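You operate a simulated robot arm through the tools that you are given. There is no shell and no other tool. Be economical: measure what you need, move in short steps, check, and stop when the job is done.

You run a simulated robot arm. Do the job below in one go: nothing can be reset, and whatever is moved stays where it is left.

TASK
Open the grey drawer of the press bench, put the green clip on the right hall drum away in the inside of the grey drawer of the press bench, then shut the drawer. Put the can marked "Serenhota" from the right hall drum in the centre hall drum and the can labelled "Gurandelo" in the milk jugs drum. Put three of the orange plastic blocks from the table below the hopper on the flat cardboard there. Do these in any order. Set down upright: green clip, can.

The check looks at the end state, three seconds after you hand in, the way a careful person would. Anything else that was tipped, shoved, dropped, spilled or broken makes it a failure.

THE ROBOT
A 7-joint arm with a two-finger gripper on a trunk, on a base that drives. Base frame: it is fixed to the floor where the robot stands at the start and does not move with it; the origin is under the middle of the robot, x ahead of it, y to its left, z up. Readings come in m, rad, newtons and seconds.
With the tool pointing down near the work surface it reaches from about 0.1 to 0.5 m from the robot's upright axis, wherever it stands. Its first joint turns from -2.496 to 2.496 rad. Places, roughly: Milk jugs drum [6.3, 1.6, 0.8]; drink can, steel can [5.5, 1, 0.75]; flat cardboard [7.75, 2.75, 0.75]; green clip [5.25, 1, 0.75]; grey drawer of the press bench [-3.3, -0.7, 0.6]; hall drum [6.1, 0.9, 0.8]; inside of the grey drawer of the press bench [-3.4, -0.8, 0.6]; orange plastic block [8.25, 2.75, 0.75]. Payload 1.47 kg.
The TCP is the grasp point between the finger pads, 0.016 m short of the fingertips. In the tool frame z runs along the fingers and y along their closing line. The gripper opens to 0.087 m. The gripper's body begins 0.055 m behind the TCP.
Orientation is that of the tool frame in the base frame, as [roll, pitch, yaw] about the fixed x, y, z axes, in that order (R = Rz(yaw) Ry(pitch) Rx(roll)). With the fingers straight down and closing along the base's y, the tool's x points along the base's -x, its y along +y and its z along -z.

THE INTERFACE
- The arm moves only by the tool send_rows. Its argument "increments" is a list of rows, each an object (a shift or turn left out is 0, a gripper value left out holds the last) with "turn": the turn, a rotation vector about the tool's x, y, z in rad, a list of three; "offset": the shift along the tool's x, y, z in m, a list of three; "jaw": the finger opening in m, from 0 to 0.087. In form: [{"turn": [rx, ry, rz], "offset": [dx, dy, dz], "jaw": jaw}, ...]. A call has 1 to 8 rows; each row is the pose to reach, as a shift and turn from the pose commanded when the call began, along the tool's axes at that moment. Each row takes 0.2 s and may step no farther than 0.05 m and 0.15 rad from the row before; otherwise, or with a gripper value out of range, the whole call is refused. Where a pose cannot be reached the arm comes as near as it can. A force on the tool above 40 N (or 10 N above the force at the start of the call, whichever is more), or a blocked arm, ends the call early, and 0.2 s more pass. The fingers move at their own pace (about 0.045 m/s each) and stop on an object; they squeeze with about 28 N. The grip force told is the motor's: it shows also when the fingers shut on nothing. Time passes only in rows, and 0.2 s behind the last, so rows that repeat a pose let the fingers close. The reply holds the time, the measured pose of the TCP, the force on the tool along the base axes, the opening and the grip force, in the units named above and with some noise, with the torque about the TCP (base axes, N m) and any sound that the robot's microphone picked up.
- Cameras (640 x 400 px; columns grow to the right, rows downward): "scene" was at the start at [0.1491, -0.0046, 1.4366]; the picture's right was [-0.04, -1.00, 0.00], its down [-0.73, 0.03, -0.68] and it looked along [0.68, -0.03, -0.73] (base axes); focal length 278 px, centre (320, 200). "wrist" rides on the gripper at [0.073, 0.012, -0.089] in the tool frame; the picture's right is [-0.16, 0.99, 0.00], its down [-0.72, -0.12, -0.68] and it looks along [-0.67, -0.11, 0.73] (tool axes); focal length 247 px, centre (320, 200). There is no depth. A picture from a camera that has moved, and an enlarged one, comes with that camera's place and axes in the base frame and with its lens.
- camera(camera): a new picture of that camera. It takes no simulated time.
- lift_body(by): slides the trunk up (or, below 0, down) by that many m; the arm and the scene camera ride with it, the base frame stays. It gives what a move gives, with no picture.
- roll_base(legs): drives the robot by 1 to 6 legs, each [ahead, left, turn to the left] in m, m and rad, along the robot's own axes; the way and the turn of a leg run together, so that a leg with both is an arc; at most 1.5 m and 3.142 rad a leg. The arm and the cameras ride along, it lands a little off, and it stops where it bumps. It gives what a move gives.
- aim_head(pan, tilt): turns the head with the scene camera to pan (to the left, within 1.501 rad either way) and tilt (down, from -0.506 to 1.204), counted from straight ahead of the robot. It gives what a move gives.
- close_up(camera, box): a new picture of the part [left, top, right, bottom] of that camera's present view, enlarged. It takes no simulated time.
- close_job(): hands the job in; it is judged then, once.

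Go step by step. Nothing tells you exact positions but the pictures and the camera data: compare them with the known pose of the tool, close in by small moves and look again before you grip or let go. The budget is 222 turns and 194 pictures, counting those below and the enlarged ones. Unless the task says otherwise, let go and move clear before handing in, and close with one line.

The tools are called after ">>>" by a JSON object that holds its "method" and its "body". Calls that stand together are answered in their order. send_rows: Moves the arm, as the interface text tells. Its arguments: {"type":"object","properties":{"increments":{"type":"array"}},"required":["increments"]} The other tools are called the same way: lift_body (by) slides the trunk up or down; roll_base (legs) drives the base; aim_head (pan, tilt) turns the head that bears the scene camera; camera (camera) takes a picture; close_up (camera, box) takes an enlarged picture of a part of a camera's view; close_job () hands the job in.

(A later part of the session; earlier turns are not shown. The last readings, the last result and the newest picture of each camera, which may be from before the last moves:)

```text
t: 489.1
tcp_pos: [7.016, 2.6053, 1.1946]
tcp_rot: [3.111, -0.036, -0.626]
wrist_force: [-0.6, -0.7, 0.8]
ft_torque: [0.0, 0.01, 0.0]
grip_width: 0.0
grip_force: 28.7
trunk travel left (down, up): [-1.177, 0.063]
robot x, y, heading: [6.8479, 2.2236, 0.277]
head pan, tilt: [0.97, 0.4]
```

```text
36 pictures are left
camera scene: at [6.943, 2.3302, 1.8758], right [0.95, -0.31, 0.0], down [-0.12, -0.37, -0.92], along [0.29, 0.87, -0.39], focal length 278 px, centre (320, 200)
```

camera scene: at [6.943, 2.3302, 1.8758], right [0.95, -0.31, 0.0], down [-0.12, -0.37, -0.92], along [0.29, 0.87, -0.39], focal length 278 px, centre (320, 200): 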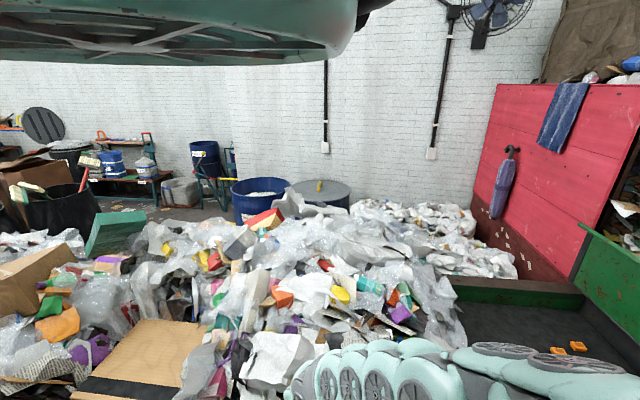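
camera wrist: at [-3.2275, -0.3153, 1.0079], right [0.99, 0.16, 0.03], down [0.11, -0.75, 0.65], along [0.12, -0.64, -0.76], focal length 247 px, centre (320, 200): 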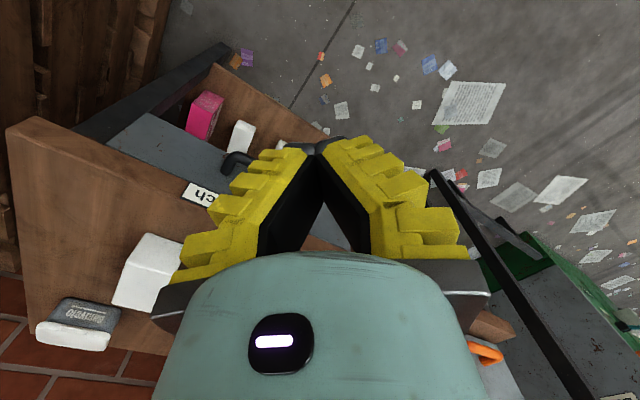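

The orange blocks are near (8.2, 2.8) on the hopper table. I'll drive up to the table's front edge and look with the wrist camera.

>>> {"method": "roll_base", "body": {"legs": [[0.88, -0.36, 0]]}}

>>> {"method": "camera", "body": {"camera": "wrist"}}

```text
t: 493.6
tcp_pos: [7.9112, 2.5106, 1.1945]
tcp_rot: [3.111, -0.04, -0.627]
wrist_force: [-0.6, 0.2, -0.1]
ft_torque: [0.03, -0.01, -0.01]
grip_width: 0.0001
grip_force: 27.8
trunk travel left (down, up): [-1.177, 0.063]
robot x, y, heading: [7.7446, 2.128, 0.286]
head pan, tilt: [0.97, 0.4]
stopped in leg 1: the robot was blocked; the commanded pose is now the measured one
```

```text
35 pictures are left
camera wrist: at [7.9615, 2.4638, 1.2877], right [-0.71, -0.7, 0.02], down [-0.53, 0.55, 0.65], along [-0.47, 0.45, -0.76], focal length 247 px, centre (320, 200)
```

wrist: 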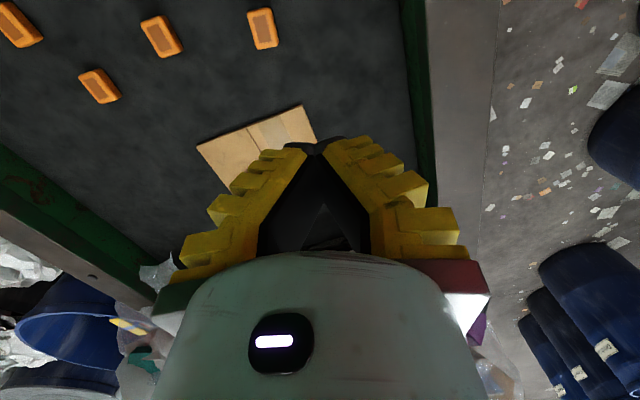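

The blocks and the cardboard lie rather deep: reaching them is best straight ahead with an outward lean. The base stopped because the elbow side is near the pink wall, so I'll back off a little, face the table, and swing the arm to the front.

>>> {"method": "roll_base", "body": {"legs": [[-0.17, 0.0, 0], [0, 0, 0.75]]}}

>>> {"method": "send_rows", "body": {"increments": [{"offset": [0.0411, -0.0068, 0], "turn": [0, 0, 0.14]}, {"offset": [0.0827, -0.0096, 0], "turn": [0, 0, 0.28]}, {"offset": [0.1244, -0.0082, 0], "turn": [0, 0, 0.42]}, {"offset": [0.1657, -0.0027, 0], "turn": [0, 0, 0.56]}, {"offset": [0.2062, 0.007, 0], "turn": [0, 0, 0.7]}, {"offset": [0.2457, 0.0207, 0], "turn": [0, 0, 0.84]}, {"offset": [0.2834, 0.0383, 0], "turn": [0, 0, 0.98]}, {"offset": [0.3193, 0.0596, 0], "turn": [0, 0, 1.12]}]}}

>>> {"method": "send_rows", "body": {"increments": [{"turn": [0, 0, 0.14]}, {"turn": [0, 0, 0.28]}, {"turn": [0, 0, 0.42]}, {"turn": [0, 0, 0.56]}, {"turn": [0, 0, 0.7]}, {"turn": [0, 0, 0.84]}, {"turn": [0, 0, 0.98]}]}}

>>> {"method": "camera", "body": {"camera": "wrist"}}

```text
t: 497.1
tcp_pos: [7.4395, 2.4759, 1.1953]
tcp_rot: [3.11, -0.041, 0.128]
wrist_force: [0.2, 0.1, -0.4]
ft_torque: [0.01, -0.03, 0.0]
grip_width: 0.0001
grip_force: 27.3
trunk travel left (down, up): [-1.177, 0.063]
robot x, y, heading: [7.5802, 2.0806, 1.041]
head pan, tilt: [0.97, 0.4]
```

```text
t: 498.9
tcp_pos: [7.7961, 2.5047, 1.2282]
tcp_rot: [-3.135, -0.068, -0.871]
wrist_force: [3.7, -1.8, -0.3]
ft_torque: [0.11, 0.17, -0.02]
grip_width: 0.0
grip_force: 28.1
out of reach, approached as far as the arm can: row 6, 7, 8
trunk travel left (down, up): [-1.177, 0.063]
robot x, y, heading: [7.5803, 2.0811, 1.038]
head pan, tilt: [0.97, 0.4]
```

```text
t: 500.5
tcp_pos: [7.7954, 2.5051, 1.2263]
tcp_rot: [-3.088, -0.034, -1.861]
wrist_force: [-0.3, -0.5, -0.4]
ft_torque: [-0.01, 0.02, -0.03]
grip_width: 0.0001
grip_force: 28.2
trunk travel left (down, up): [-1.177, 0.063]
robot x, y, heading: [7.5767, 2.0797, 1.042]
head pan, tilt: [0.97, 0.4]
```

```text
34 pictures are left
camera wrist: at [7.7587, 2.4421, 1.3181], right [-0.9, 0.43, -0.06], down [0.29, 0.69, 0.66], along [0.33, 0.58, -0.75], focal length 247 px, centre (320, 200)
```

wrist: 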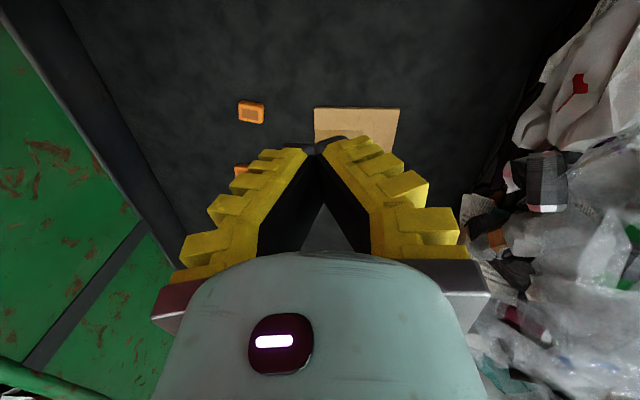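

Facing the table now, with r≈0.48 reach ahead. The base can come closer to the table edge, so I'll inch ahead and see how far it goes.

>>> {"method": "roll_base", "body": {"legs": [[0.14, 0.0, 0]]}}

>>> {"method": "roll_base", "body": {"legs": [[0.06, 0.0, 0]]}}

>>> {"method": "camera", "body": {"camera": "wrist"}}

```text
t: 501.8
tcp_pos: [7.8652, 2.6222, 1.2266]
tcp_rot: [-3.088, -0.033, -1.857]
wrist_force: [0.5, 0.6, 0.1]
ft_torque: [0.0, -0.02, 0.01]
grip_width: 0.0
grip_force: 28.0
trunk travel left (down, up): [-1.177, 0.063]
robot x, y, heading: [7.6466, 2.2012, 1.038]
head pan, tilt: [0.97, 0.4]
```

```text
t: 502.8
tcp_pos: [7.895, 2.6735, 1.2273]
tcp_rot: [-3.086, -0.032, -1.858]
wrist_force: [-0.8, -1.3, 0.0]
ft_torque: [0.0, 0.0, 0.03]
grip_width: 0.0002
grip_force: 27.8
trunk travel left (down, up): [-1.177, 0.063]
robot x, y, heading: [7.679, 2.2513, 1.037]
head pan, tilt: [0.97, 0.4]
```

```text
33 pictures are left
camera wrist: at [7.8592, 2.6119, 1.3181], right [-0.9, 0.43, -0.06], down [0.29, 0.69, 0.66], along [0.32, 0.58, -0.75], focal length 247 px, centre (320, 200)
```

wrist: 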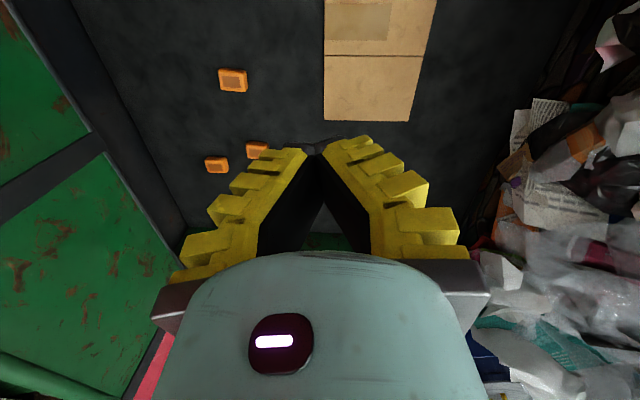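

The base still wasn't blocked, and triangulation puts the table surface at z≈0.87. Cardboard centre ≈ (7.836, 2.717); blocks ≈ (7.978, 2.541), (8.067, 2.650), (8.107, 2.778), (8.211, 2.773). I'll go for the nearest block first.

>>> {"method": "roll_base", "body": {"legs": [[-0.071, -0.137, 0]]}}

>>> {"method": "send_rows", "body": {"increments": [{"jaw": 0.08}, {"jaw": 0.08}, {"jaw": 0.08}, {"jaw": 0.08}]}}

>>> {"method": "lift_body", "body": {"by": -0.16}}

>>> {"method": "camera", "body": {"camera": "wrist"}}

```text
t: 504.2
tcp_pos: [7.977, 2.5432, 1.2264]
tcp_rot: [-3.088, -0.032, -1.856]
wrist_force: [0.0, 0.5, 0.9]
ft_torque: [0.04, 0.02, -0.01]
grip_width: 0.0
grip_force: 27.9
trunk travel left (down, up): [-1.177, 0.063]
robot x, y, heading: [7.7613, 2.1195, 1.045]
head pan, tilt: [0.97, 0.4]
```

```text
t: 505.2
tcp_pos: [7.9764, 2.5434, 1.227]
tcp_rot: [-3.087, -0.034, -1.855]
wrist_force: [-0.6, -0.6, 0.6]
ft_torque: [0.02, 0.0, 0.03]
grip_width: 0.0816
grip_force: 1.6
trunk travel left (down, up): [-1.177, 0.063]
robot x, y, heading: [7.758, 2.123, 1.043]
head pan, tilt: [0.97, 0.4]
```

```text
t: 507.2
tcp_pos: [7.9948, 2.5344, 1.2014]
tcp_rot: [-3.056, -0.039, -1.858]
wrist_force: [1.1, -1.8, 0.7]
ft_torque: [-0.03, 0.01, -0.04]
grip_width: 0.0818
grip_force: 0.9
trunk travel left (down, up): [-1.14, 0.1]
robot x, y, heading: [7.7581, 2.1192, 1.043]
head pan, tilt: [0.97, 0.4]
stopped: the arm was blocked; the commanded pose is now the measured one
```

```text
32 pictures are left
camera wrist: at [7.9563, 2.4741, 1.2919], right [-0.9, 0.43, -0.09], down [0.27, 0.7, 0.66], along [0.34, 0.57, -0.75], focal length 247 px, centre (320, 200)
```

wrist: 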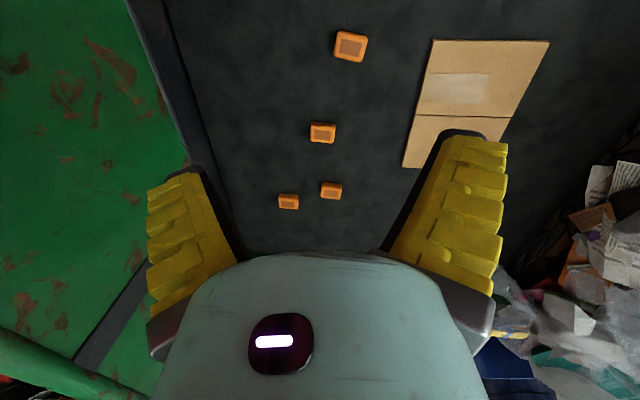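

Lowering was blocked: the elbow, now on the east side, meets the hopper's green chute. I'll back off to open floor and re-pose the arm to the robot's right side, so the elbow comes on the west side instead.

>>> {"method": "lift_body", "body": {"by": 0.03}}

>>> {"method": "roll_base", "body": {"legs": [[-0.45, 0.12, 0]]}}

>>> {"method": "send_rows", "body": {"increments": [{"offset": [0.0486, 0.0114, 0]}, {"offset": [0.097, 0.0228, 0]}, {"offset": [0.146, 0.034, 0]}, {"offset": [0.195, 0.0456, 0]}]}}

>>> {"method": "send_rows", "body": {"increments": [{"offset": [0.0115, -0.0371, 0], "turn": [0, 0, 0.14]}, {"offset": [0.028, -0.0723, 0], "turn": [0, 0, 0.28]}, {"offset": [0.0493, -0.1048, 0], "turn": [0, 0, 0.42]}, {"offset": [0.075, -0.134, 0], "turn": [0, 0, 0.56]}, {"offset": [0.1045, -0.1594, 0], "turn": [0, 0, 0.7]}, {"offset": [0.1371, -0.1803, 0], "turn": [0, 0, 0.84]}, {"offset": [0.1724, -0.1966, 0], "turn": [0, 0, 0.98]}]}}

>>> {"method": "send_rows", "body": {"increments": [{"offset": [-0.0486, -0.0114, 0]}, {"offset": [-0.097, -0.0228, 0]}, {"offset": [-0.146, -0.034, 0]}]}}

```text
t: 507.9
tcp_pos: [7.9713, 2.5453, 1.2165]
tcp_rot: [-3.086, -0.033, -1.857]
wrist_force: [-1.1, 0.1, -0.2]
ft_torque: [-0.02, -0.01, -0.01]
grip_width: 0.0818
grip_force: 1.3
trunk travel left (down, up): [-1.17, 0.07]
robot x, y, heading: [7.7558, 2.1208, 1.039]
head pan, tilt: [0.97, 0.4]
```

```text
t: 510.7
tcp_pos: [7.6403, 2.2173, 1.2196]
tcp_rot: [-3.087, -0.033, -1.852]
wrist_force: [-0.3, 0.3, 0.7]
ft_torque: [0.01, 0.0, -0.02]
grip_width: 0.0818
grip_force: 1.5
trunk travel left (down, up): [-1.17, 0.07]
robot x, y, heading: [7.4257, 1.7926, 1.049]
head pan, tilt: [0.97, 0.4]
```

```text
refused: row 3 steps farther than a row can; nothing moved
```

```text
t: 512.5
tcp_pos: [7.7679, 2.1304, 1.2286]
tcp_rot: [3.002, 0.049, -2.713]
wrist_force: [1.0, -1.2, 0.1]
ft_torque: [-0.01, -0.02, 0.0]
grip_width: 0.0817
grip_force: 1.1
out of reach, approached as far as the arm can: row 1, 2, 3, 4, 5, 6, 7
trunk travel left (down, up): [-1.17, 0.07]
robot x, y, heading: [7.4296, 1.791, 1.048]
head pan, tilt: [0.97, 0.4]
stopped in row 7: the arm was blocked; the commanded pose is now the measured one
```

```text
refused: row 3 steps farther than a row can; nothing moved
```

I'll retract inward first with legal step sizes, then swing to the right.

>>> {"method": "send_rows", "body": {"increments": [{"offset": [0.042, -0.0157, 0]}, {"offset": [0.084, -0.0314, 0]}, {"offset": [0.126, -0.047, 0]}, {"offset": [0.168, -0.0628, 0]}, {"offset": [0.19, -0.071, 0]}]}}

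```text
t: 513.9
tcp_pos: [7.6617, 2.0324, 1.1295]
tcp_rot: [2.937, 0.07, -2.646]
wrist_force: [-0.6, -0.6, 0.3]
ft_torque: [0.04, 0.03, 0.0]
grip_width: 0.0816
grip_force: 1.4
out of reach, approached as far as the arm can: row 1, 2, 3, 4, 5
trunk travel left (down, up): [-1.17, 0.07]
robot x, y, heading: [7.4287, 1.7949, 1.046]
head pan, tilt: [0.97, 0.4]
stopped in row 5: the arm was blocked; the commanded pose is now the measured one
```

Retracted to r≈0.33. Now swinging clockwise toward the robot's right.

>>> {"method": "send_rows", "body": {"increments": [{"offset": [-0.01, -0.0421, 0], "turn": [0, 0, 0.13]}, {"offset": [-0.0146, -0.085, 0], "turn": [0, 0, 0.26]}, {"offset": [-0.0133, -0.1283, 0], "turn": [0, 0, 0.39]}, {"offset": [-0.0068, -0.171, 0], "turn": [0, 0, 0.52]}, {"offset": [0.0054, -0.2124, 0], "turn": [0, 0, 0.65]}, {"offset": [0.0229, -0.2521, 0], "turn": [0, 0, 0.78]}, {"offset": [0.0452, -0.289, 0], "turn": [0, 0, 0.91]}]}}

>>> {"method": "camera", "body": {"camera": "wrist"}}

```text
t: 515.5
tcp_pos: [7.7267, 1.8385, 1.1483]
tcp_rot: [2.973, -0.103, 2.745]
wrist_force: [2.2, 0.8, 0.1]
ft_torque: [-0.1, 0.13, 0.03]
grip_width: 0.0817
grip_force: 1.3
out of reach, approached as far as the arm can: row 3, 4, 5, 6, 7
trunk travel left (down, up): [-1.17, 0.07]
robot x, y, heading: [7.4274, 1.7964, 1.049]
head pan, tilt: [0.97, 0.4]
```

```text
31 pictures are left
camera wrist: at [7.6665, 1.8607, 1.2448], right [0.54, 0.83, 0.15], down [0.64, -0.52, 0.57], along [0.55, -0.21, -0.81], focal length 247 px, centre (320, 200)
```

wrist: 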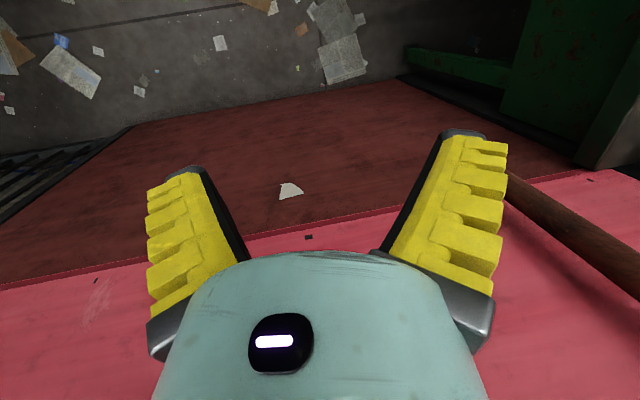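

The arm is now on the robot's right. I'll extend it, level the tool, and turn the base so the arm faces the table.

>>> {"method": "send_rows", "body": {"increments": [{"offset": [-0.035, 0.02, 0], "turn": [0.08, -0.05, 0]}, {"offset": [-0.07, 0.04, 0], "turn": [0.167, -0.103, 0]}, {"offset": [-0.105, 0.06, 0], "turn": [0.167, -0.103, 0]}]}}

>>> {"method": "roll_base", "body": {"legs": [[-0.03, 0.03, 0], [0, 0, 1.0]]}}

>>> {"method": "aim_head", "body": {"pan": -1.1, "tilt": -0.4}}

>>> {"method": "aim_head", "body": {"pan": -1.1, "tilt": 0.7}}

>>> {"method": "camera", "body": {"camera": "scene"}}

```text
t: 516.3
tcp_pos: [7.8301, 1.8478, 1.1688]
tcp_rot: [3.139, -0.009, 2.722]
wrist_force: [-0.2, 0.1, 0.3]
ft_torque: [-0.04, -0.07, -0.01]
grip_width: 0.0815
grip_force: 0.5
out of reach, approached as far as the arm can: row 2, 3
trunk travel left (down, up): [-1.17, 0.07]
robot x, y, heading: [7.427, 1.7956, 1.052]
head pan, tilt: [0.97, 0.4]
```

```text
t: 519.7
tcp_pos: [7.564, 2.1467, 1.1685]
tcp_rot: [3.139, -0.01, -2.581]
wrist_force: [0.0, -0.6, 0.4]
ft_torque: [0.0, -0.01, 0.01]
grip_width: 0.0819
grip_force: 1.2
trunk travel left (down, up): [-1.17, 0.07]
robot x, y, heading: [7.3836, 1.7821, 2.03]
head pan, tilt: [0.97, 0.4]
```

```text
t: 521.7
tcp_pos: [7.5641, 2.1462, 1.1683]
tcp_rot: [3.139, -0.011, -2.578]
wrist_force: [-0.1, -0.4, -0.2]
ft_torque: [0.02, 0.02, -0.04]
grip_width: 0.082
grip_force: 1.2
trunk travel left (down, up): [-1.17, 0.07]
robot x, y, heading: [7.3854, 1.7793, 2.027]
head pan, tilt: [-1.1, -0.4]
```

```text
t: 523.0
tcp_pos: [7.5641, 2.1457, 1.1686]
tcp_rot: [3.141, -0.01, -2.579]
wrist_force: [-0.7, -0.7, -0.4]
ft_torque: [-0.01, -0.02, 0.03]
grip_width: 0.0818
grip_force: 1.4
trunk travel left (down, up): [-1.17, 0.07]
robot x, y, heading: [7.3896, 1.7833, 2.025]
head pan, tilt: [-1.1, 0.7]
```

```text
30 pictures are left
camera scene: at [7.406, 1.9116, 1.8414], right [0.8, -0.6, 0.0], down [-0.39, -0.51, -0.77], along [0.46, 0.61, -0.64], focal length 278 px, centre (320, 200)
```

scene: 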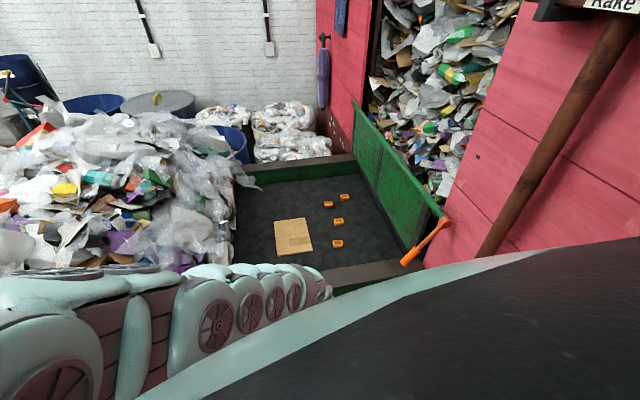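

The elbow is now on the west side, and I see exactly four blocks and the cardboard, matching my coordinates. I'll align the yaw and move the tool over the nearest block.

>>> {"method": "send_rows", "body": {"increments": [{"turn": [0, 0, -0.14]}, {"turn": [0, 0, -0.28]}, {"turn": [0, 0, -0.42]}, {"turn": [0, 0, -0.56]}, {"turn": [0, 0, -0.7]}]}}

>>> {"method": "roll_base", "body": {"legs": [[0.172, -0.541, 0]]}}

>>> {"method": "camera", "body": {"camera": "wrist"}}

```text
t: 524.2
tcp_pos: [7.5631, 2.1467, 1.1683]
tcp_rot: [3.133, -0.008, -1.875]
wrist_force: [-0.2, 0.4, 0.6]
ft_torque: [-0.02, 0.01, -0.04]
grip_width: 0.0817
grip_force: 0.8
trunk travel left (down, up): [-1.17, 0.07]
robot x, y, heading: [7.3875, 1.783, 2.029]
head pan, tilt: [-1.1, 0.7]
```

```text
t: 527.4
tcp_pos: [7.9499, 2.5342, 1.1688]
tcp_rot: [3.134, -0.008, -1.873]
wrist_force: [0.0, -0.1, -0.5]
ft_torque: [0.01, 0.01, 0.0]
grip_width: 0.0817
grip_force: 1.7
trunk travel left (down, up): [-1.17, 0.07]
robot x, y, heading: [7.7789, 2.1685, 2.035]
head pan, tilt: [-1.1, 0.7]
```

```text
29 pictures are left
camera wrist: at [7.9176, 2.4697, 1.259], right [-0.9, 0.45, 0.01], down [0.33, 0.66, 0.67], along [0.3, 0.61, -0.74], focal length 247 px, centre (320, 200)
```

wrist: 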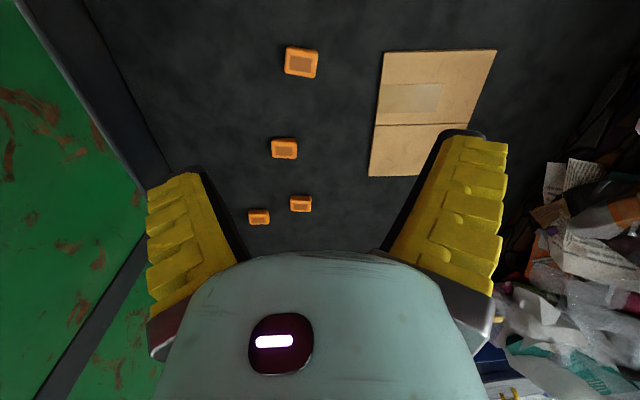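

Block A is 3 cm off the tool axis. I'll shift over it and lower partway to refine.

>>> {"method": "send_rows", "body": {"increments": [{"offset": [-0.0146, -0.027, 0]}, {"offset": [-0.0146, -0.027, 0]}]}}

>>> {"method": "lift_body", "body": {"by": -0.2}}

>>> {"method": "camera", "body": {"camera": "wrist"}}

```text
t: 528.0
tcp_pos: [7.9676, 2.5411, 1.185]
tcp_rot: [3.133, -0.007, -1.876]
wrist_force: [-0.2, 0.0, -0.3]
ft_torque: [0.0, -0.02, 0.0]
grip_width: 0.0818
grip_force: 1.0
out of reach, approached as far as the arm can: row 1, 2
trunk travel left (down, up): [-1.17, 0.07]
robot x, y, heading: [7.7768, 2.1695, 2.034]
head pan, tilt: [-1.1, 0.7]
```

```text
t: 530.4
tcp_pos: [7.9892, 2.5311, 1.1657]
tcp_rot: [-3.117, -0.01, -1.875]
wrist_force: [0.7, -0.7, -0.4]
ft_torque: [0.02, 0.03, 0.0]
grip_width: 0.082
grip_force: 1.3
trunk travel left (down, up): [-1.139, 0.101]
robot x, y, heading: [7.7724, 2.1702, 2.032]
head pan, tilt: [-1.1, 0.7]
stopped: the arm was blocked; the commanded pose is now the measured one
```

```text
28 pictures are left
camera wrist: at [7.954, 2.4669, 1.2555], right [-0.89, 0.45, -0.03], down [0.31, 0.67, 0.68], along [0.32, 0.6, -0.74], focal length 247 px, centre (320, 200)
```

wrist: 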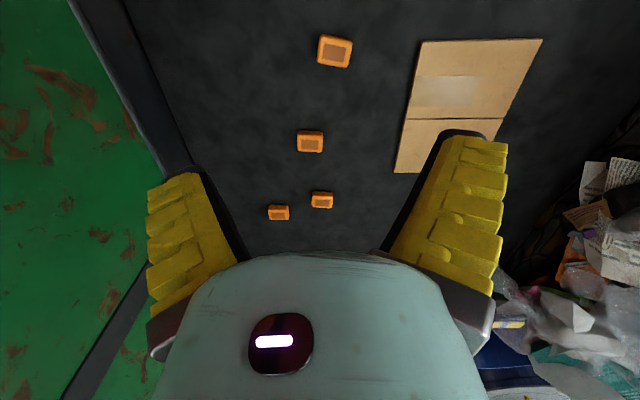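

Blocked again at the same height, so it isn't the elbow side. I'll look with the head camera to find what the arm touches.

>>> {"method": "camera", "body": {"camera": "scene"}}

```text
27 pictures are left
camera scene: at [7.7946, 2.2984, 1.8202], right [0.8, -0.6, 0.03], down [-0.36, -0.53, -0.77], along [0.48, 0.61, -0.64], focal length 278 px, centre (320, 200)
```

scene: 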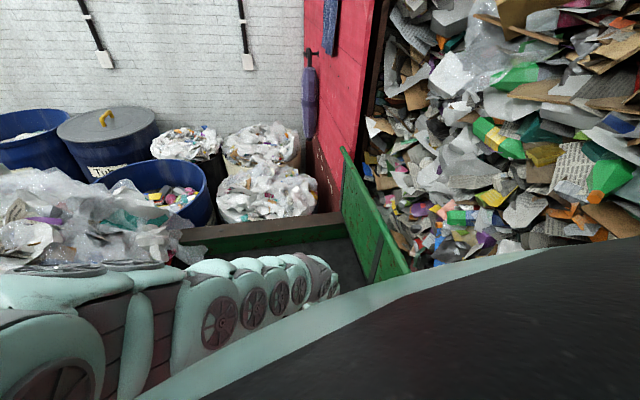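

The camera shows the body itself tilting, so the robot's right shoulder housing was resting on the hopper side. I'll back off west, face the table squarely, and swing the arm to the front.

>>> {"method": "lift_body", "body": {"by": 0.04}}

>>> {"method": "roll_base", "body": {"legs": [[-0.023, 0.29, 0], [0, 0, -0.99]]}}

>>> {"method": "send_rows", "body": {"increments": [{"offset": [-0.0052, 0.0415, 0], "turn": [0, 0, -0.125]}, {"offset": [-0.0064, 0.0832, 0], "turn": [0, 0, -0.25]}, {"offset": [-0.0032, 0.1249, 0], "turn": [0, 0, -0.375]}, {"offset": [0.004, 0.1661, 0], "turn": [0, 0, -0.5]}, {"offset": [0.0153, 0.2063, 0], "turn": [0, 0, -0.625]}, {"offset": [0.0306, 0.2451, 0], "turn": [0, 0, -0.75]}, {"offset": [0.0497, 0.2823, 0], "turn": [0, 0, -0.875]}, {"offset": [0.0724, 0.3174, 0], "turn": [0, 0, -1.0]}]}}

```text
t: 531.2
tcp_pos: [7.9638, 2.5418, 1.1924]
tcp_rot: [3.133, -0.007, -1.873]
wrist_force: [-0.3, 0.2, -0.3]
ft_torque: [0.03, 0.01, 0.02]
grip_width: 0.0818
grip_force: 1.2
trunk travel left (down, up): [-1.179, 0.061]
robot x, y, heading: [7.7721, 2.1695, 2.033]
head pan, tilt: [-1.1, 0.7]
```

```text
t: 535.8
tcp_pos: [7.9366, 2.0574, 1.1937]
tcp_rot: [3.132, -0.006, -2.868]
wrist_force: [-0.4, -0.4, -0.3]
ft_torque: [0.0, 0.01, 0.0]
grip_width: 0.0816
grip_force: 0.9
trunk travel left (down, up): [-1.179, 0.061]
robot x, y, heading: [7.5174, 2.0218, 1.034]
head pan, tilt: [-1.1, 0.7]
```

```text
t: 537.6
tcp_pos: [7.8075, 2.415, 1.2316]
tcp_rot: [3.129, 0.002, -1.875]
wrist_force: [-0.1, -1.4, 0.3]
ft_torque: [0.02, 0.05, 0.02]
grip_width: 0.0817
grip_force: 0.9
out of reach, approached as far as the arm can: row 6, 7, 8
trunk travel left (down, up): [-1.179, 0.061]
robot x, y, heading: [7.5217, 2.0173, 1.034]
head pan, tilt: [-1.1, 0.7]
```

The arm reaches 0.49 m ahead. I'll place the tool over block A, standing farther from the wall, and test lowering.

>>> {"method": "roll_base", "body": {"legs": [[0.195, -0.08, 0]]}}

>>> {"method": "lift_body", "body": {"by": -0.2}}

>>> {"method": "camera", "body": {"camera": "wrist"}}

```text
t: 539.2
tcp_pos: [7.9758, 2.5434, 1.2317]
tcp_rot: [3.132, 0.003, -1.875]
wrist_force: [0.1, -1.0, -0.3]
ft_torque: [0.01, 0.03, -0.01]
grip_width: 0.0815
grip_force: 1.6
trunk travel left (down, up): [-1.179, 0.061]
robot x, y, heading: [7.6869, 2.1499, 1.037]
head pan, tilt: [-1.1, 0.7]
```

```text
t: 541.6
tcp_pos: [8.0053, 2.53, 1.1998]
tcp_rot: [-3.105, -0.005, -1.874]
wrist_force: [0.0, -0.7, 0.5]
ft_torque: [0.03, 0.04, -0.01]
grip_width: 0.0816
grip_force: 0.7
trunk travel left (down, up): [-1.128, 0.112]
robot x, y, heading: [7.6864, 2.1471, 1.042]
head pan, tilt: [-1.1, 0.7]
stopped: the arm was blocked; the commanded pose is now the measured one
```

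```text
26 pictures are left
camera wrist: at [7.9685, 2.4655, 1.2895], right [-0.89, 0.45, -0.04], down [0.3, 0.67, 0.68], along [0.33, 0.6, -0.73], focal length 247 px, centre (320, 200)
```

wrist: 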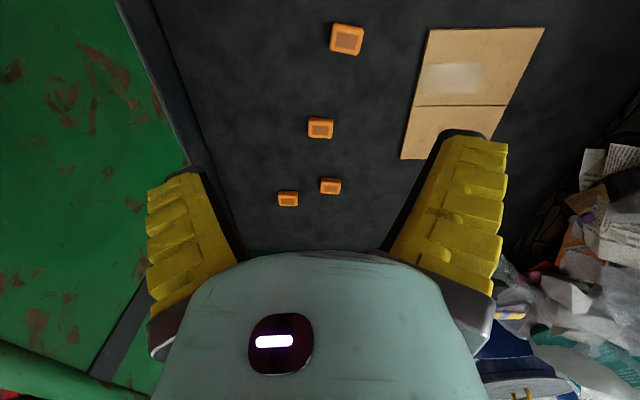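

Blocked again with the same signature. I'll look along the robot's right side to see what the housing touches.

>>> {"method": "lift_body", "body": {"by": 0.04}}

>>> {"method": "aim_head", "body": {"pan": -1.3, "tilt": 0.25}}

>>> {"method": "camera", "body": {"camera": "scene"}}

```text
t: 542.4
tcp_pos: [7.9718, 2.5477, 1.2195]
tcp_rot: [3.131, 0.004, -1.875]
wrist_force: [0.6, 0.0, 0.0]
ft_torque: [0.0, -0.03, -0.02]
grip_width: 0.0818
grip_force: 1.3
trunk travel left (down, up): [-1.168, 0.072]
robot x, y, heading: [7.6866, 2.1493, 1.037]
head pan, tilt: [-1.1, 0.7]
```

```text
t: 543.3
tcp_pos: [7.973, 2.5453, 1.2204]
tcp_rot: [3.132, 0.004, -1.876]
wrist_force: [0.7, 0.4, -0.6]
ft_torque: [-0.01, 0.0, 0.02]
grip_width: 0.0819
grip_force: 1.1
trunk travel left (down, up): [-1.168, 0.072]
robot x, y, heading: [7.6844, 2.1473, 1.036]
head pan, tilt: [-1.3, 0.25]
```

```text
25 pictures are left
camera scene: at [7.8105, 2.1829, 1.8806], right [-0.26, -0.97, 0.0], down [-0.24, 0.06, -0.97], along [0.94, -0.25, -0.25], focal length 278 px, centre (320, 200)
```

scene: 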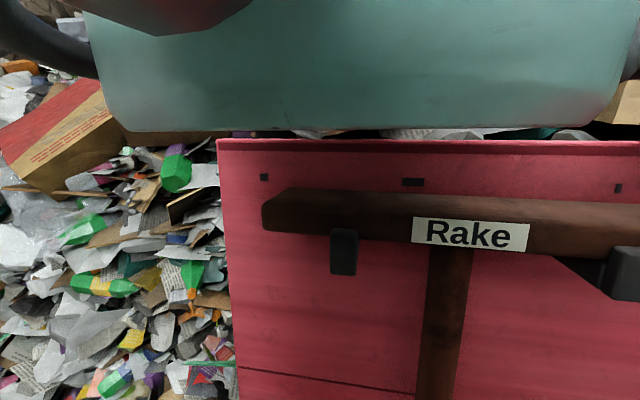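

The right housing overhangs the pink wall's top (with the rake), so I must stand about 12 cm farther west and closer to the table. I'll move there, adjust the arm toward block A, and try lowering again.

>>> {"method": "roll_base", "body": {"legs": [[0.0, 0.121, 0], [0.117, 0.0, 0]]}}

>>> {"method": "send_rows", "body": {"increments": [{"offset": [0.036, -0.025, 0]}, {"offset": [0.072, -0.05, 0]}, {"offset": [0.108, -0.075, 0]}, {"offset": [0.144, -0.1, 0]}]}}

>>> {"method": "lift_body", "body": {"by": -0.2}}

>>> {"method": "camera", "body": {"camera": "wrist"}}

```text
t: 545.4
tcp_pos: [7.9288, 2.7065, 1.2214]
tcp_rot: [3.13, 0.003, -1.874]
wrist_force: [-0.4, 0.3, 0.6]
ft_torque: [-0.01, 0.0, -0.01]
grip_width: 0.0815
grip_force: 1.1
trunk travel left (down, up): [-1.168, 0.072]
robot x, y, heading: [7.6404, 2.3076, 1.037]
head pan, tilt: [-1.3, 0.25]
```

```text
t: 546.4
tcp_pos: [8.0097, 2.5433, 1.2229]
tcp_rot: [3.133, 0.003, -1.871]
wrist_force: [-0.4, 1.1, 0.3]
ft_torque: [-0.08, -0.02, 0.02]
grip_width: 0.0818
grip_force: 0.8
out of reach, approached as far as the arm can: row 1, 2, 3, 4
trunk travel left (down, up): [-1.168, 0.072]
robot x, y, heading: [7.6414, 2.3079, 1.038]
head pan, tilt: [-1.3, 0.25]
```

```text
t: 548.7
tcp_pos: [8.0314, 2.5119, 1.1318]
tcp_rot: [-3.102, -0.03, -1.869]
wrist_force: [-0.4, 0.5, 0.5]
ft_torque: [0.07, -0.05, 0.01]
grip_width: 0.0817
grip_force: 0.9
trunk travel left (down, up): [-1.058, 0.182]
robot x, y, heading: [7.6341, 2.3138, 1.04]
head pan, tilt: [-1.3, 0.25]
stopped: the arm was blocked; the commanded pose is now the measured one
```

```text
24 pictures are left
camera wrist: at [7.997, 2.4504, 1.2227], right [-0.9, 0.44, -0.04], down [0.3, 0.69, 0.66], along [0.32, 0.58, -0.75], focal length 247 px, centre (320, 200)
```

wrist: 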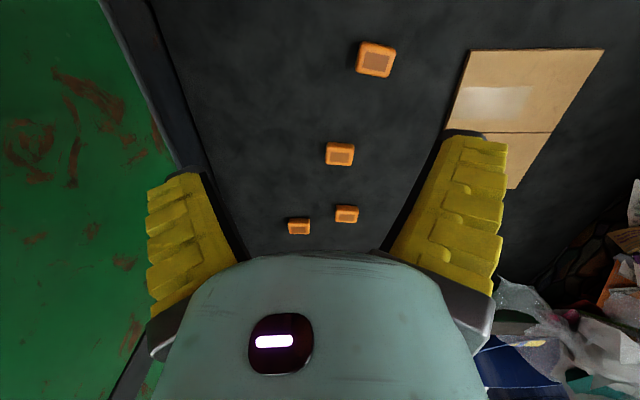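

Better, but the rake still catches the housing at a lower height. I'll rotate the base to heading ≈0.5 so the housings lie more along the wall and the blocks are straight ahead, swinging the arm to compensate first.

>>> {"method": "lift_body", "body": {"by": 0.1}}

>>> {"method": "send_rows", "body": {"increments": [{"offset": [-0.0304, 0.0326, 0], "turn": [0, 0, -0.09]}, {"offset": [-0.0573, 0.0682, 0], "turn": [0, 0, -0.18]}, {"offset": [-0.0806, 0.1062, 0], "turn": [0, 0, -0.27]}, {"offset": [-0.1, 0.1463, 0], "turn": [0, 0, -0.36]}, {"offset": [-0.1152, 0.1881, 0], "turn": [0, 0, -0.45]}, {"offset": [-0.1262, 0.2314, 0], "turn": [0, 0, -0.54]}]}}

>>> {"method": "roll_base", "body": {"legs": [[0, 0, -0.55]]}}

```text
t: 550.1
tcp_pos: [8.001, 2.5513, 1.2123]
tcp_rot: [3.132, 0.004, -1.868]
wrist_force: [-0.8, 0.1, -0.8]
ft_torque: [-0.02, 0.01, 0.01]
grip_width: 0.0819
grip_force: 0.9
trunk travel left (down, up): [-1.158, 0.082]
robot x, y, heading: [7.6327, 2.3147, 1.046]
head pan, tilt: [-1.3, 0.25]
```

```text
t: 551.5
tcp_pos: [7.8173, 2.7614, 1.1997]
tcp_rot: [3.136, 0.008, -1.328]
wrist_force: [0.8, -0.1, -0.5]
ft_torque: [0.01, 0.09, -0.03]
grip_width: 0.0815
grip_force: 1.6
out of reach, approached as far as the arm can: row 1, 2, 3, 4, 5, 6
trunk travel left (down, up): [-1.158, 0.082]
robot x, y, heading: [7.6333, 2.3167, 1.047]
head pan, tilt: [-1.3, 0.25]
```

```text
t: 553.4
tcp_pos: [8.0209, 2.6035, 1.1976]
tcp_rot: [3.135, 0.006, -1.87]
wrist_force: [-0.3, 0.1, 0.4]
ft_torque: [0.02, -0.01, 0.03]
grip_width: 0.0816
grip_force: 1.5
trunk travel left (down, up): [-1.158, 0.082]
robot x, y, heading: [7.631, 2.3173, 0.5]
head pan, tilt: [-1.3, 0.25]
```

The tool is now at (8.02, 2.60). I'll shift back onto block A with the base and test lowering.

>>> {"method": "roll_base", "body": {"legs": [[-0.066, -0.034, 0]]}}

>>> {"method": "lift_body", "body": {"by": -0.23}}

>>> {"method": "camera", "body": {"camera": "wrist"}}

```text
t: 554.4
tcp_pos: [7.9808, 2.542, 1.1996]
tcp_rot: [3.135, 0.008, -1.87]
wrist_force: [-0.2, 0.2, -0.1]
ft_torque: [-0.01, 0.0, -0.03]
grip_width: 0.0815
grip_force: 1.3
trunk travel left (down, up): [-1.158, 0.082]
robot x, y, heading: [7.5919, 2.2524, 0.494]
head pan, tilt: [-1.3, 0.25]
```

```text
t: 557.0
tcp_pos: [8.0269, 2.5147, 1.1367]
tcp_rot: [-3.082, -0.006, -1.87]
wrist_force: [-0.1, -1.0, 0.1]
ft_torque: [0.04, 0.02, 0.0]
grip_width: 0.0817
grip_force: 1.3
trunk travel left (down, up): [-1.064, 0.176]
robot x, y, heading: [7.5917, 2.2505, 0.497]
head pan, tilt: [-1.3, 0.25]
stopped: the arm was blocked; the commanded pose is now the measured one
```

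```text
23 pictures are left
camera wrist: at [7.9884, 2.4517, 1.2257], right [-0.9, 0.44, -0.06], down [0.29, 0.67, 0.68], along [0.34, 0.59, -0.73], focal length 247 px, centre (320, 200)
```

wrist: 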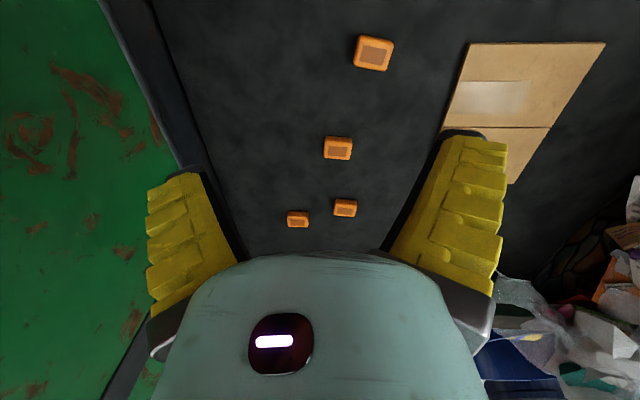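

Still blocked at a similar height. I'll look from the present contact pose to identify the touching part.

>>> {"method": "aim_head", "body": {"pan": -1.0, "tilt": 0.3}}

>>> {"method": "camera", "body": {"camera": "scene"}}

```text
t: 557.8
tcp_pos: [8.0259, 2.5157, 1.1355]
tcp_rot: [-3.085, -0.006, -1.87]
wrist_force: [-0.4, -0.7, -0.5]
ft_torque: [0.0, -0.04, 0.01]
grip_width: 0.0816
grip_force: 0.9
trunk travel left (down, up): [-1.064, 0.176]
robot x, y, heading: [7.5923, 2.2524, 0.5]
head pan, tilt: [-1.0, 0.3]
```

```text
22 pictures are left
camera scene: at [7.7423, 2.2383, 1.7978], right [-0.48, -0.88, 0.0], down [-0.2, 0.11, -0.97], along [0.85, -0.47, -0.23], focal length 278 px, centre (320, 200)
```

scene: 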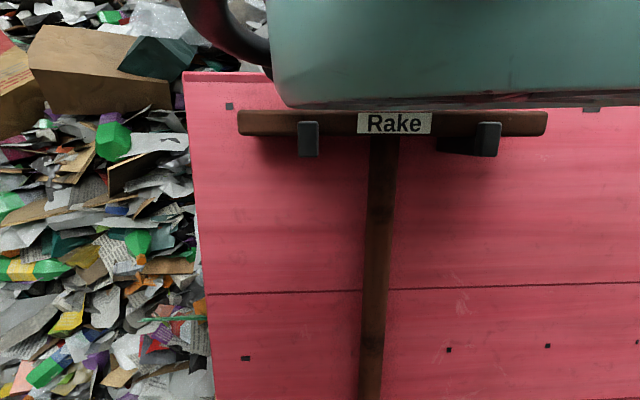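

The housing is resting on the rake head. Turning to heading ≈0.05 puts the right housing southward, well clear of the rake. I'll raise, swing the arm to compensate, and turn.

>>> {"method": "lift_body", "body": {"by": 0.1}}

>>> {"method": "send_rows", "body": {"increments": [{"offset": [-0.0244, 0.0361, 0], "turn": [0, 0, -0.09]}, {"offset": [-0.0454, 0.0741, 0], "turn": [0, 0, -0.18]}, {"offset": [-0.063, 0.114, 0], "turn": [0, 0, -0.27]}, {"offset": [-0.0769, 0.1552, 0], "turn": [0, 0, -0.36]}, {"offset": [-0.087, 0.1976, 0], "turn": [0, 0, -0.45]}]}}

>>> {"method": "roll_base", "body": {"legs": [[0, 0, -0.47]]}}

```text
t: 559.2
tcp_pos: [7.9815, 2.5412, 1.206]
tcp_rot: [3.134, 0.008, -1.873]
wrist_force: [-0.7, 0.6, -0.6]
ft_torque: [-0.02, -0.01, 0.02]
grip_width: 0.0815
grip_force: 1.1
trunk travel left (down, up): [-1.164, 0.076]
robot x, y, heading: [7.5918, 2.2508, 0.502]
head pan, tilt: [-1.0, 0.3]
```

```text
t: 560.4
tcp_pos: [7.8191, 2.6822, 1.2064]
tcp_rot: [3.141, 0.009, -1.42]
wrist_force: [0.8, -0.2, -0.4]
ft_torque: [0.02, 0.03, -0.01]
grip_width: 0.0816
grip_force: 1.3
trunk travel left (down, up): [-1.164, 0.076]
robot x, y, heading: [7.5932, 2.2575, 0.502]
head pan, tilt: [-1.0, 0.3]
```

```text
t: 562.1
tcp_pos: [7.9865, 2.5361, 1.2065]
tcp_rot: [3.138, 0.01, -1.889]
wrist_force: [0.5, 0.5, -0.1]
ft_torque: [0.03, 0.02, -0.01]
grip_width: 0.0815
grip_force: 1.1
trunk travel left (down, up): [-1.164, 0.076]
robot x, y, heading: [7.594, 2.2531, 0.032]
head pan, tilt: [-1.0, 0.3]
```

The tool is right over block A again. Testing the descent.

>>> {"method": "lift_body", "body": {"by": -0.23}}

>>> {"method": "camera", "body": {"camera": "wrist"}}

```text
t: 564.5
tcp_pos: [7.9869, 2.5349, 0.9765]
tcp_rot: [3.141, 0.011, -1.889]
wrist_force: [-0.3, 0.5, 0.8]
ft_torque: [0.01, 0.02, 0.0]
grip_width: 0.0818
grip_force: 1.4
trunk travel left (down, up): [-0.934, 0.306]
robot x, y, heading: [7.5938, 2.2551, 0.036]
head pan, tilt: [-1.0, 0.3]
```

```text
21 pictures are left
camera wrist: at [7.9524, 2.4696, 1.065], right [-0.89, 0.46, 0.0], down [0.34, 0.64, 0.69], along [0.31, 0.61, -0.73], focal length 247 px, centre (320, 200)
```

wrist: 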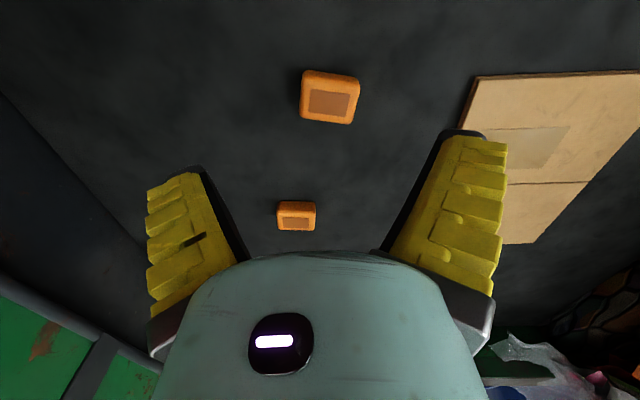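

The descent is clear. Block A is nearly centred; I'll shift 8 mm and go down in steps until the fingertips are about to touch the table.

>>> {"method": "send_rows", "body": {"increments": [{"offset": [0.002, 0.008, 0]}]}}

>>> {"method": "lift_body", "body": {"by": -0.075}}

>>> {"method": "lift_body", "body": {"by": -0.012}}

>>> {"method": "lift_body", "body": {"by": -0.01}}

>>> {"method": "camera", "body": {"camera": "wrist"}}

```text
t: 564.9
tcp_pos: [7.9777, 2.5377, 0.9756]
tcp_rot: [3.14, 0.011, -1.888]
wrist_force: [-0.2, -0.1, 0.0]
ft_torque: [0.0, 0.03, 0.0]
grip_width: 0.0816
grip_force: 0.9
trunk travel left (down, up): [-0.934, 0.306]
robot x, y, heading: [7.5913, 2.2542, 0.034]
head pan, tilt: [-1.0, 0.3]
```

```text
t: 566.1
tcp_pos: [7.9778, 2.5377, 0.9018]
tcp_rot: [3.139, 0.01, -1.89]
wrist_force: [0.0, 0.3, -0.5]
ft_torque: [0.04, -0.01, 0.01]
grip_width: 0.0817
grip_force: 1.2
trunk travel left (down, up): [-0.859, 0.381]
robot x, y, heading: [7.5925, 2.2557, 0.034]
head pan, tilt: [-1.0, 0.3]
```

```text
t: 566.7
tcp_pos: [7.9797, 2.5364, 0.8886]
tcp_rot: [3.141, 0.011, -1.888]
wrist_force: [0.1, 0.5, -0.1]
ft_torque: [0.04, 0.03, 0.0]
grip_width: 0.0819
grip_force: 1.4
trunk travel left (down, up): [-0.847, 0.393]
robot x, y, heading: [7.5926, 2.2558, 0.036]
head pan, tilt: [-1.0, 0.3]
```

```text
t: 567.2
tcp_pos: [7.979, 2.537, 0.8795]
tcp_rot: [3.141, 0.011, -1.888]
wrist_force: [0.1, 0.1, -0.4]
ft_torque: [-0.02, 0.04, -0.03]
grip_width: 0.0817
grip_force: 1.4
trunk travel left (down, up): [-0.837, 0.403]
robot x, y, heading: [7.5929, 2.2561, 0.03]
head pan, tilt: [-1.0, 0.3]
```

```text
20 pictures are left
camera wrist: at [7.9442, 2.4706, 0.9679], right [-0.89, 0.46, 0.0], down [0.34, 0.64, 0.69], along [0.31, 0.61, -0.73], focal length 247 px, centre (320, 200)
```

wrist: 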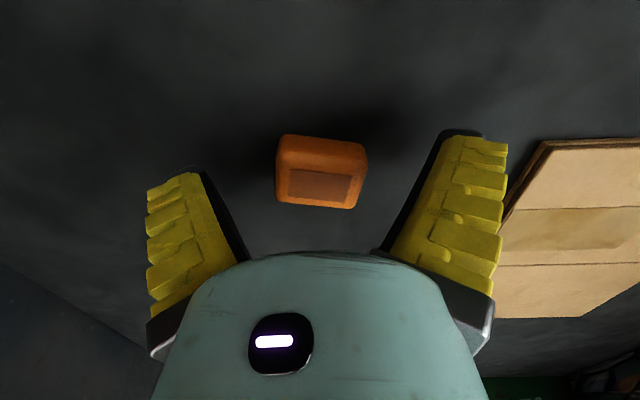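

The block is right between the pads at the TCP. Closing.

>>> {"method": "lift_body", "body": {"by": -0.005}}

>>> {"method": "send_rows", "body": {"increments": [{"jaw": 0.06}, {"jaw": 0.045}, {"jaw": 0.03}, {"jaw": 0.025}, {"jaw": 0.025}]}}

>>> {"method": "lift_body", "body": {"by": 0.1}}

>>> {"method": "camera", "body": {"camera": "wrist"}}

```text
t: 567.8
tcp_pos: [7.9779, 2.5366, 0.8748]
tcp_rot: [3.141, 0.009, -1.89]
wrist_force: [0.3, 0.0, -0.7]
ft_torque: [0.0, -0.02, 0.03]
grip_width: 0.0817
grip_force: 1.2
trunk travel left (down, up): [-0.832, 0.408]
robot x, y, heading: [7.5929, 2.2542, 0.031]
head pan, tilt: [-1.0, 0.3]
```

```text
t: 569.0
tcp_pos: [7.9779, 2.537, 0.8735]
tcp_rot: [3.14, 0.01, -1.888]
wrist_force: [-1.2, -3.0, 9.5]
ft_torque: [-0.04, 0.03, -0.01]
grip_width: 0.0416
grip_force: 27.6
trunk travel left (down, up): [-0.832, 0.408]
robot x, y, heading: [7.5894, 2.2564, 0.033]
head pan, tilt: [-1.0, 0.3]
```

```text
t: 570.3
tcp_pos: [7.9772, 2.5365, 0.9735]
tcp_rot: [3.139, 0.011, -1.887]
wrist_force: [0.2, -0.4, -0.3]
ft_torque: [-0.03, 0.02, 0.03]
grip_width: 0.0398
grip_force: 27.9
trunk travel left (down, up): [-0.932, 0.308]
robot x, y, heading: [7.5941, 2.254, 0.037]
head pan, tilt: [-1.0, 0.3]
```

```text
19 pictures are left
camera wrist: at [7.9441, 2.4704, 1.0628], right [-0.89, 0.46, 0.0], down [0.34, 0.64, 0.69], along [0.31, 0.61, -0.73], focal length 247 px, centre (320, 200)
```

wrist: 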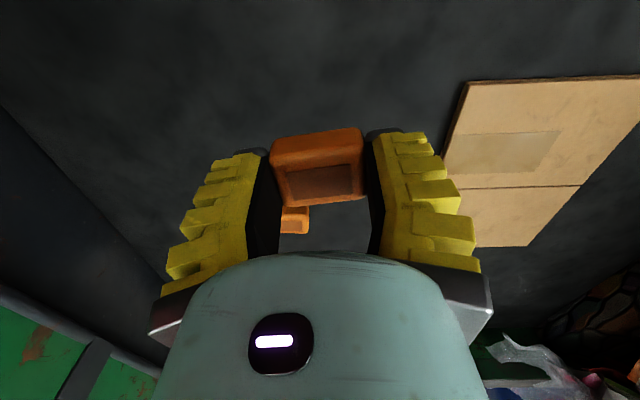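

Block A is held. I'll move to the far half of the cardboard with base and arm, then check the placement spot.

>>> {"method": "roll_base", "body": {"legs": [[-0.059, 0.107, 0]]}}

>>> {"method": "send_rows", "body": {"increments": [{"offset": [-0.022, 0.029, 0]}, {"offset": [-0.045, 0.058, 0]}, {"offset": [-0.067, 0.087, 0]}]}}

>>> {"method": "camera", "body": {"camera": "wrist"}}

```text
t: 571.6
tcp_pos: [7.9185, 2.6393, 0.9742]
tcp_rot: [3.14, 0.009, -1.893]
wrist_force: [0.2, 0.4, 0.1]
ft_torque: [-0.01, -0.03, -0.02]
grip_width: 0.0395
grip_force: 27.9
trunk travel left (down, up): [-0.932, 0.308]
robot x, y, heading: [7.5283, 2.3611, 0.032]
head pan, tilt: [-1.0, 0.3]
```

```text
t: 572.4
tcp_pos: [7.8598, 2.7246, 0.9817]
tcp_rot: [3.14, 0.01, -1.893]
wrist_force: [0.1, 0.1, -0.3]
ft_torque: [-0.02, 0.02, 0.0]
grip_width: 0.0399
grip_force: 28.5
out of reach, approached as far as the arm can: row 3
trunk travel left (down, up): [-0.932, 0.308]
robot x, y, heading: [7.5314, 2.3576, 0.034]
head pan, tilt: [-1.0, 0.3]
```

```text
18 pictures are left
camera wrist: at [7.8248, 2.6581, 1.0697], right [-0.89, 0.46, 0.0], down [0.34, 0.64, 0.69], along [0.32, 0.61, -0.73], focal length 247 px, centre (320, 200)
```

wrist: 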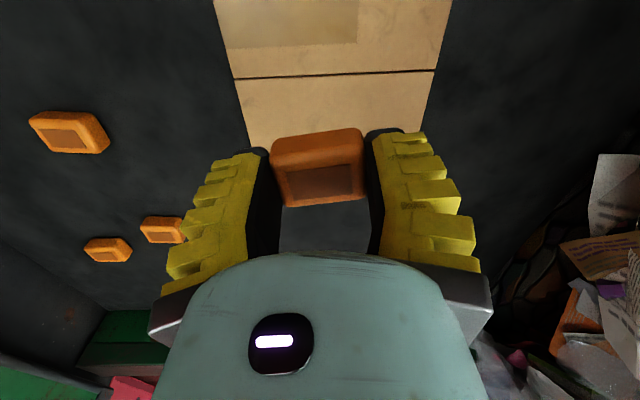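

The block will land just beyond the fold, inside the cardboard. Lowering to contact and releasing.

>>> {"method": "lift_body", "body": {"by": -0.095}}

>>> {"method": "lift_body", "body": {"by": -0.006}}

>>> {"method": "lift_body", "body": {"by": -0.005}}

```text
t: 573.6
tcp_pos: [7.8594, 2.723, 0.8858]
tcp_rot: [3.141, 0.01, -1.891]
wrist_force: [0.6, -0.2, 0.5]
ft_torque: [-0.01, 0.0, -0.01]
grip_width: 0.0397
grip_force: 27.8
trunk travel left (down, up): [-0.837, 0.403]
robot x, y, heading: [7.5356, 2.356, 0.03]
head pan, tilt: [-1.0, 0.3]
```

```text
t: 574.2
tcp_pos: [7.8616, 2.7259, 0.8797]
tcp_rot: [3.139, 0.01, -1.892]
wrist_force: [-2.3, -3.1, 17.1]
ft_torque: [-0.04, 0.03, 0.0]
grip_width: 0.044
grip_force: 28.0
trunk travel left (down, up): [-0.831, 0.409]
robot x, y, heading: [7.5302, 2.3592, 0.028]
head pan, tilt: [-1.0, 0.3]
```

```text
t: 574.7
tcp_pos: [7.8613, 2.7263, 0.8757]
tcp_rot: [3.141, 0.014, -1.891]
wrist_force: [-2.4, 0.1, 19.2]
ft_torque: [0.0, 0.0, 0.0]
grip_width: 0.0427
grip_force: 27.9
trunk travel left (down, up): [-0.826, 0.414]
robot x, y, heading: [7.5318, 2.357, 0.029]
head pan, tilt: [-1.0, 0.3]
```

Block A rests on the cardboard. I'll release, rise, and move toward block B.

>>> {"method": "send_rows", "body": {"increments": [{"jaw": 0.05}, {"jaw": 0.065}, {"jaw": 0.08}, {"jaw": 0.08}, {"jaw": 0.08}]}}

>>> {"method": "lift_body", "body": {"by": 0.13}}

>>> {"method": "roll_base", "body": {"legs": [[0.158, -0.047, 0]]}}

>>> {"method": "send_rows", "body": {"increments": [{"offset": [0.01, -0.025, 0]}, {"offset": [0.02, -0.049, 0]}]}}

>>> {"method": "camera", "body": {"camera": "wrist"}}

```text
t: 575.9
tcp_pos: [7.8591, 2.7244, 0.8741]
tcp_rot: [3.14, 0.012, -1.891]
wrist_force: [0.0, 0.3, -0.2]
ft_torque: [-0.02, -0.02, -0.01]
grip_width: 0.0818
grip_force: 1.5
trunk travel left (down, up): [-0.826, 0.414]
robot x, y, heading: [7.53, 2.3582, 0.029]
head pan, tilt: [-1.0, 0.3]
```

```text
t: 577.5
tcp_pos: [7.8591, 2.7242, 1.0048]
tcp_rot: [3.14, 0.011, -1.893]
wrist_force: [-0.1, -0.5, 0.2]
ft_torque: [0.01, -0.02, 0.0]
grip_width: 0.0817
grip_force: 1.1
trunk travel left (down, up): [-0.956, 0.284]
robot x, y, heading: [7.5306, 2.3586, 0.03]
head pan, tilt: [-1.0, 0.3]
```

```text
t: 579.0
tcp_pos: [8.016, 2.6826, 1.0042]
tcp_rot: [3.139, 0.01, -1.889]
wrist_force: [0.4, 0.3, -0.4]
ft_torque: [0.01, -0.03, -0.02]
grip_width: 0.0815
grip_force: 1.4
trunk travel left (down, up): [-0.956, 0.284]
robot x, y, heading: [7.6861, 2.3177, 0.033]
head pan, tilt: [-1.0, 0.3]
stopped in leg 1: the robot was blocked; the commanded pose is now the measured one
```

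```text
t: 579.6
tcp_pos: [8.0551, 2.6479, 1.0045]
tcp_rot: [3.14, 0.008, -1.89]
wrist_force: [-0.2, 1.0, -0.2]
ft_torque: [0.03, 0.0, 0.0]
grip_width: 0.0816
grip_force: 0.9
trunk travel left (down, up): [-0.956, 0.284]
robot x, y, heading: [7.691, 2.321, 0.029]
head pan, tilt: [-1.0, 0.3]
```

```text
17 pictures are left
camera wrist: at [8.0217, 2.582, 1.0938], right [-0.89, 0.46, 0.0], down [0.34, 0.64, 0.69], along [0.31, 0.61, -0.73], focal length 247 px, centre (320, 200)
```

wrist: 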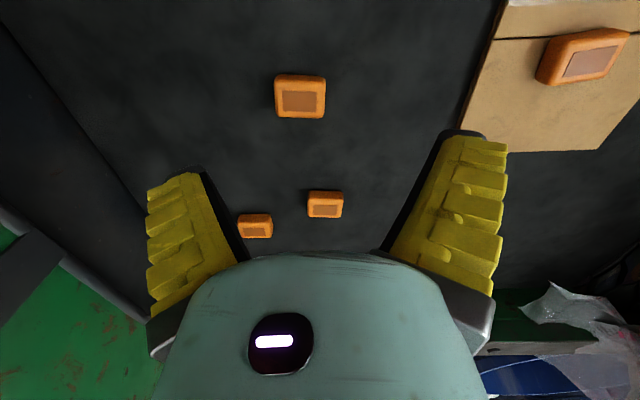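

Block A lies well on the cardboard. Block B is 1.6 cm to one side; I'll shift and descend to grip it.

>>> {"method": "send_rows", "body": {"increments": [{"offset": [-0.003, -0.016, 0]}]}}

>>> {"method": "lift_body", "body": {"by": -0.125}}

>>> {"method": "camera", "body": {"camera": "wrist"}}

```text
t: 580.0
tcp_pos: [8.0727, 2.6481, 1.0056]
tcp_rot: [3.139, 0.012, -1.89]
wrist_force: [0.7, -0.3, -0.1]
ft_torque: [0.0, 0.0, -0.01]
grip_width: 0.0816
grip_force: 1.0
trunk travel left (down, up): [-0.956, 0.284]
robot x, y, heading: [7.6873, 2.3185, 0.03]
head pan, tilt: [-1.0, 0.3]
```

```text
t: 581.6
tcp_pos: [8.073, 2.6468, 0.8801]
tcp_rot: [3.141, 0.011, -1.89]
wrist_force: [-0.1, -0.6, -0.5]
ft_torque: [-0.02, 0.0, 0.0]
grip_width: 0.0816
grip_force: 0.8
trunk travel left (down, up): [-0.831, 0.409]
robot x, y, heading: [7.689, 2.318, 0.037]
head pan, tilt: [-1.0, 0.3]
```

```text
16 pictures are left
camera wrist: at [8.0379, 2.5812, 0.9693], right [-0.89, 0.46, 0.0], down [0.34, 0.64, 0.69], along [0.31, 0.61, -0.73], focal length 247 px, centre (320, 200)
```

wrist: 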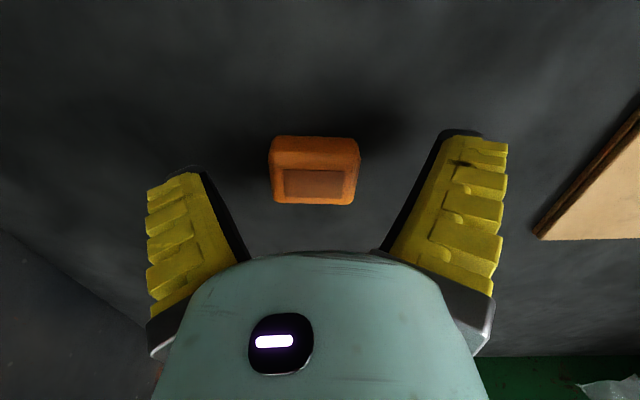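

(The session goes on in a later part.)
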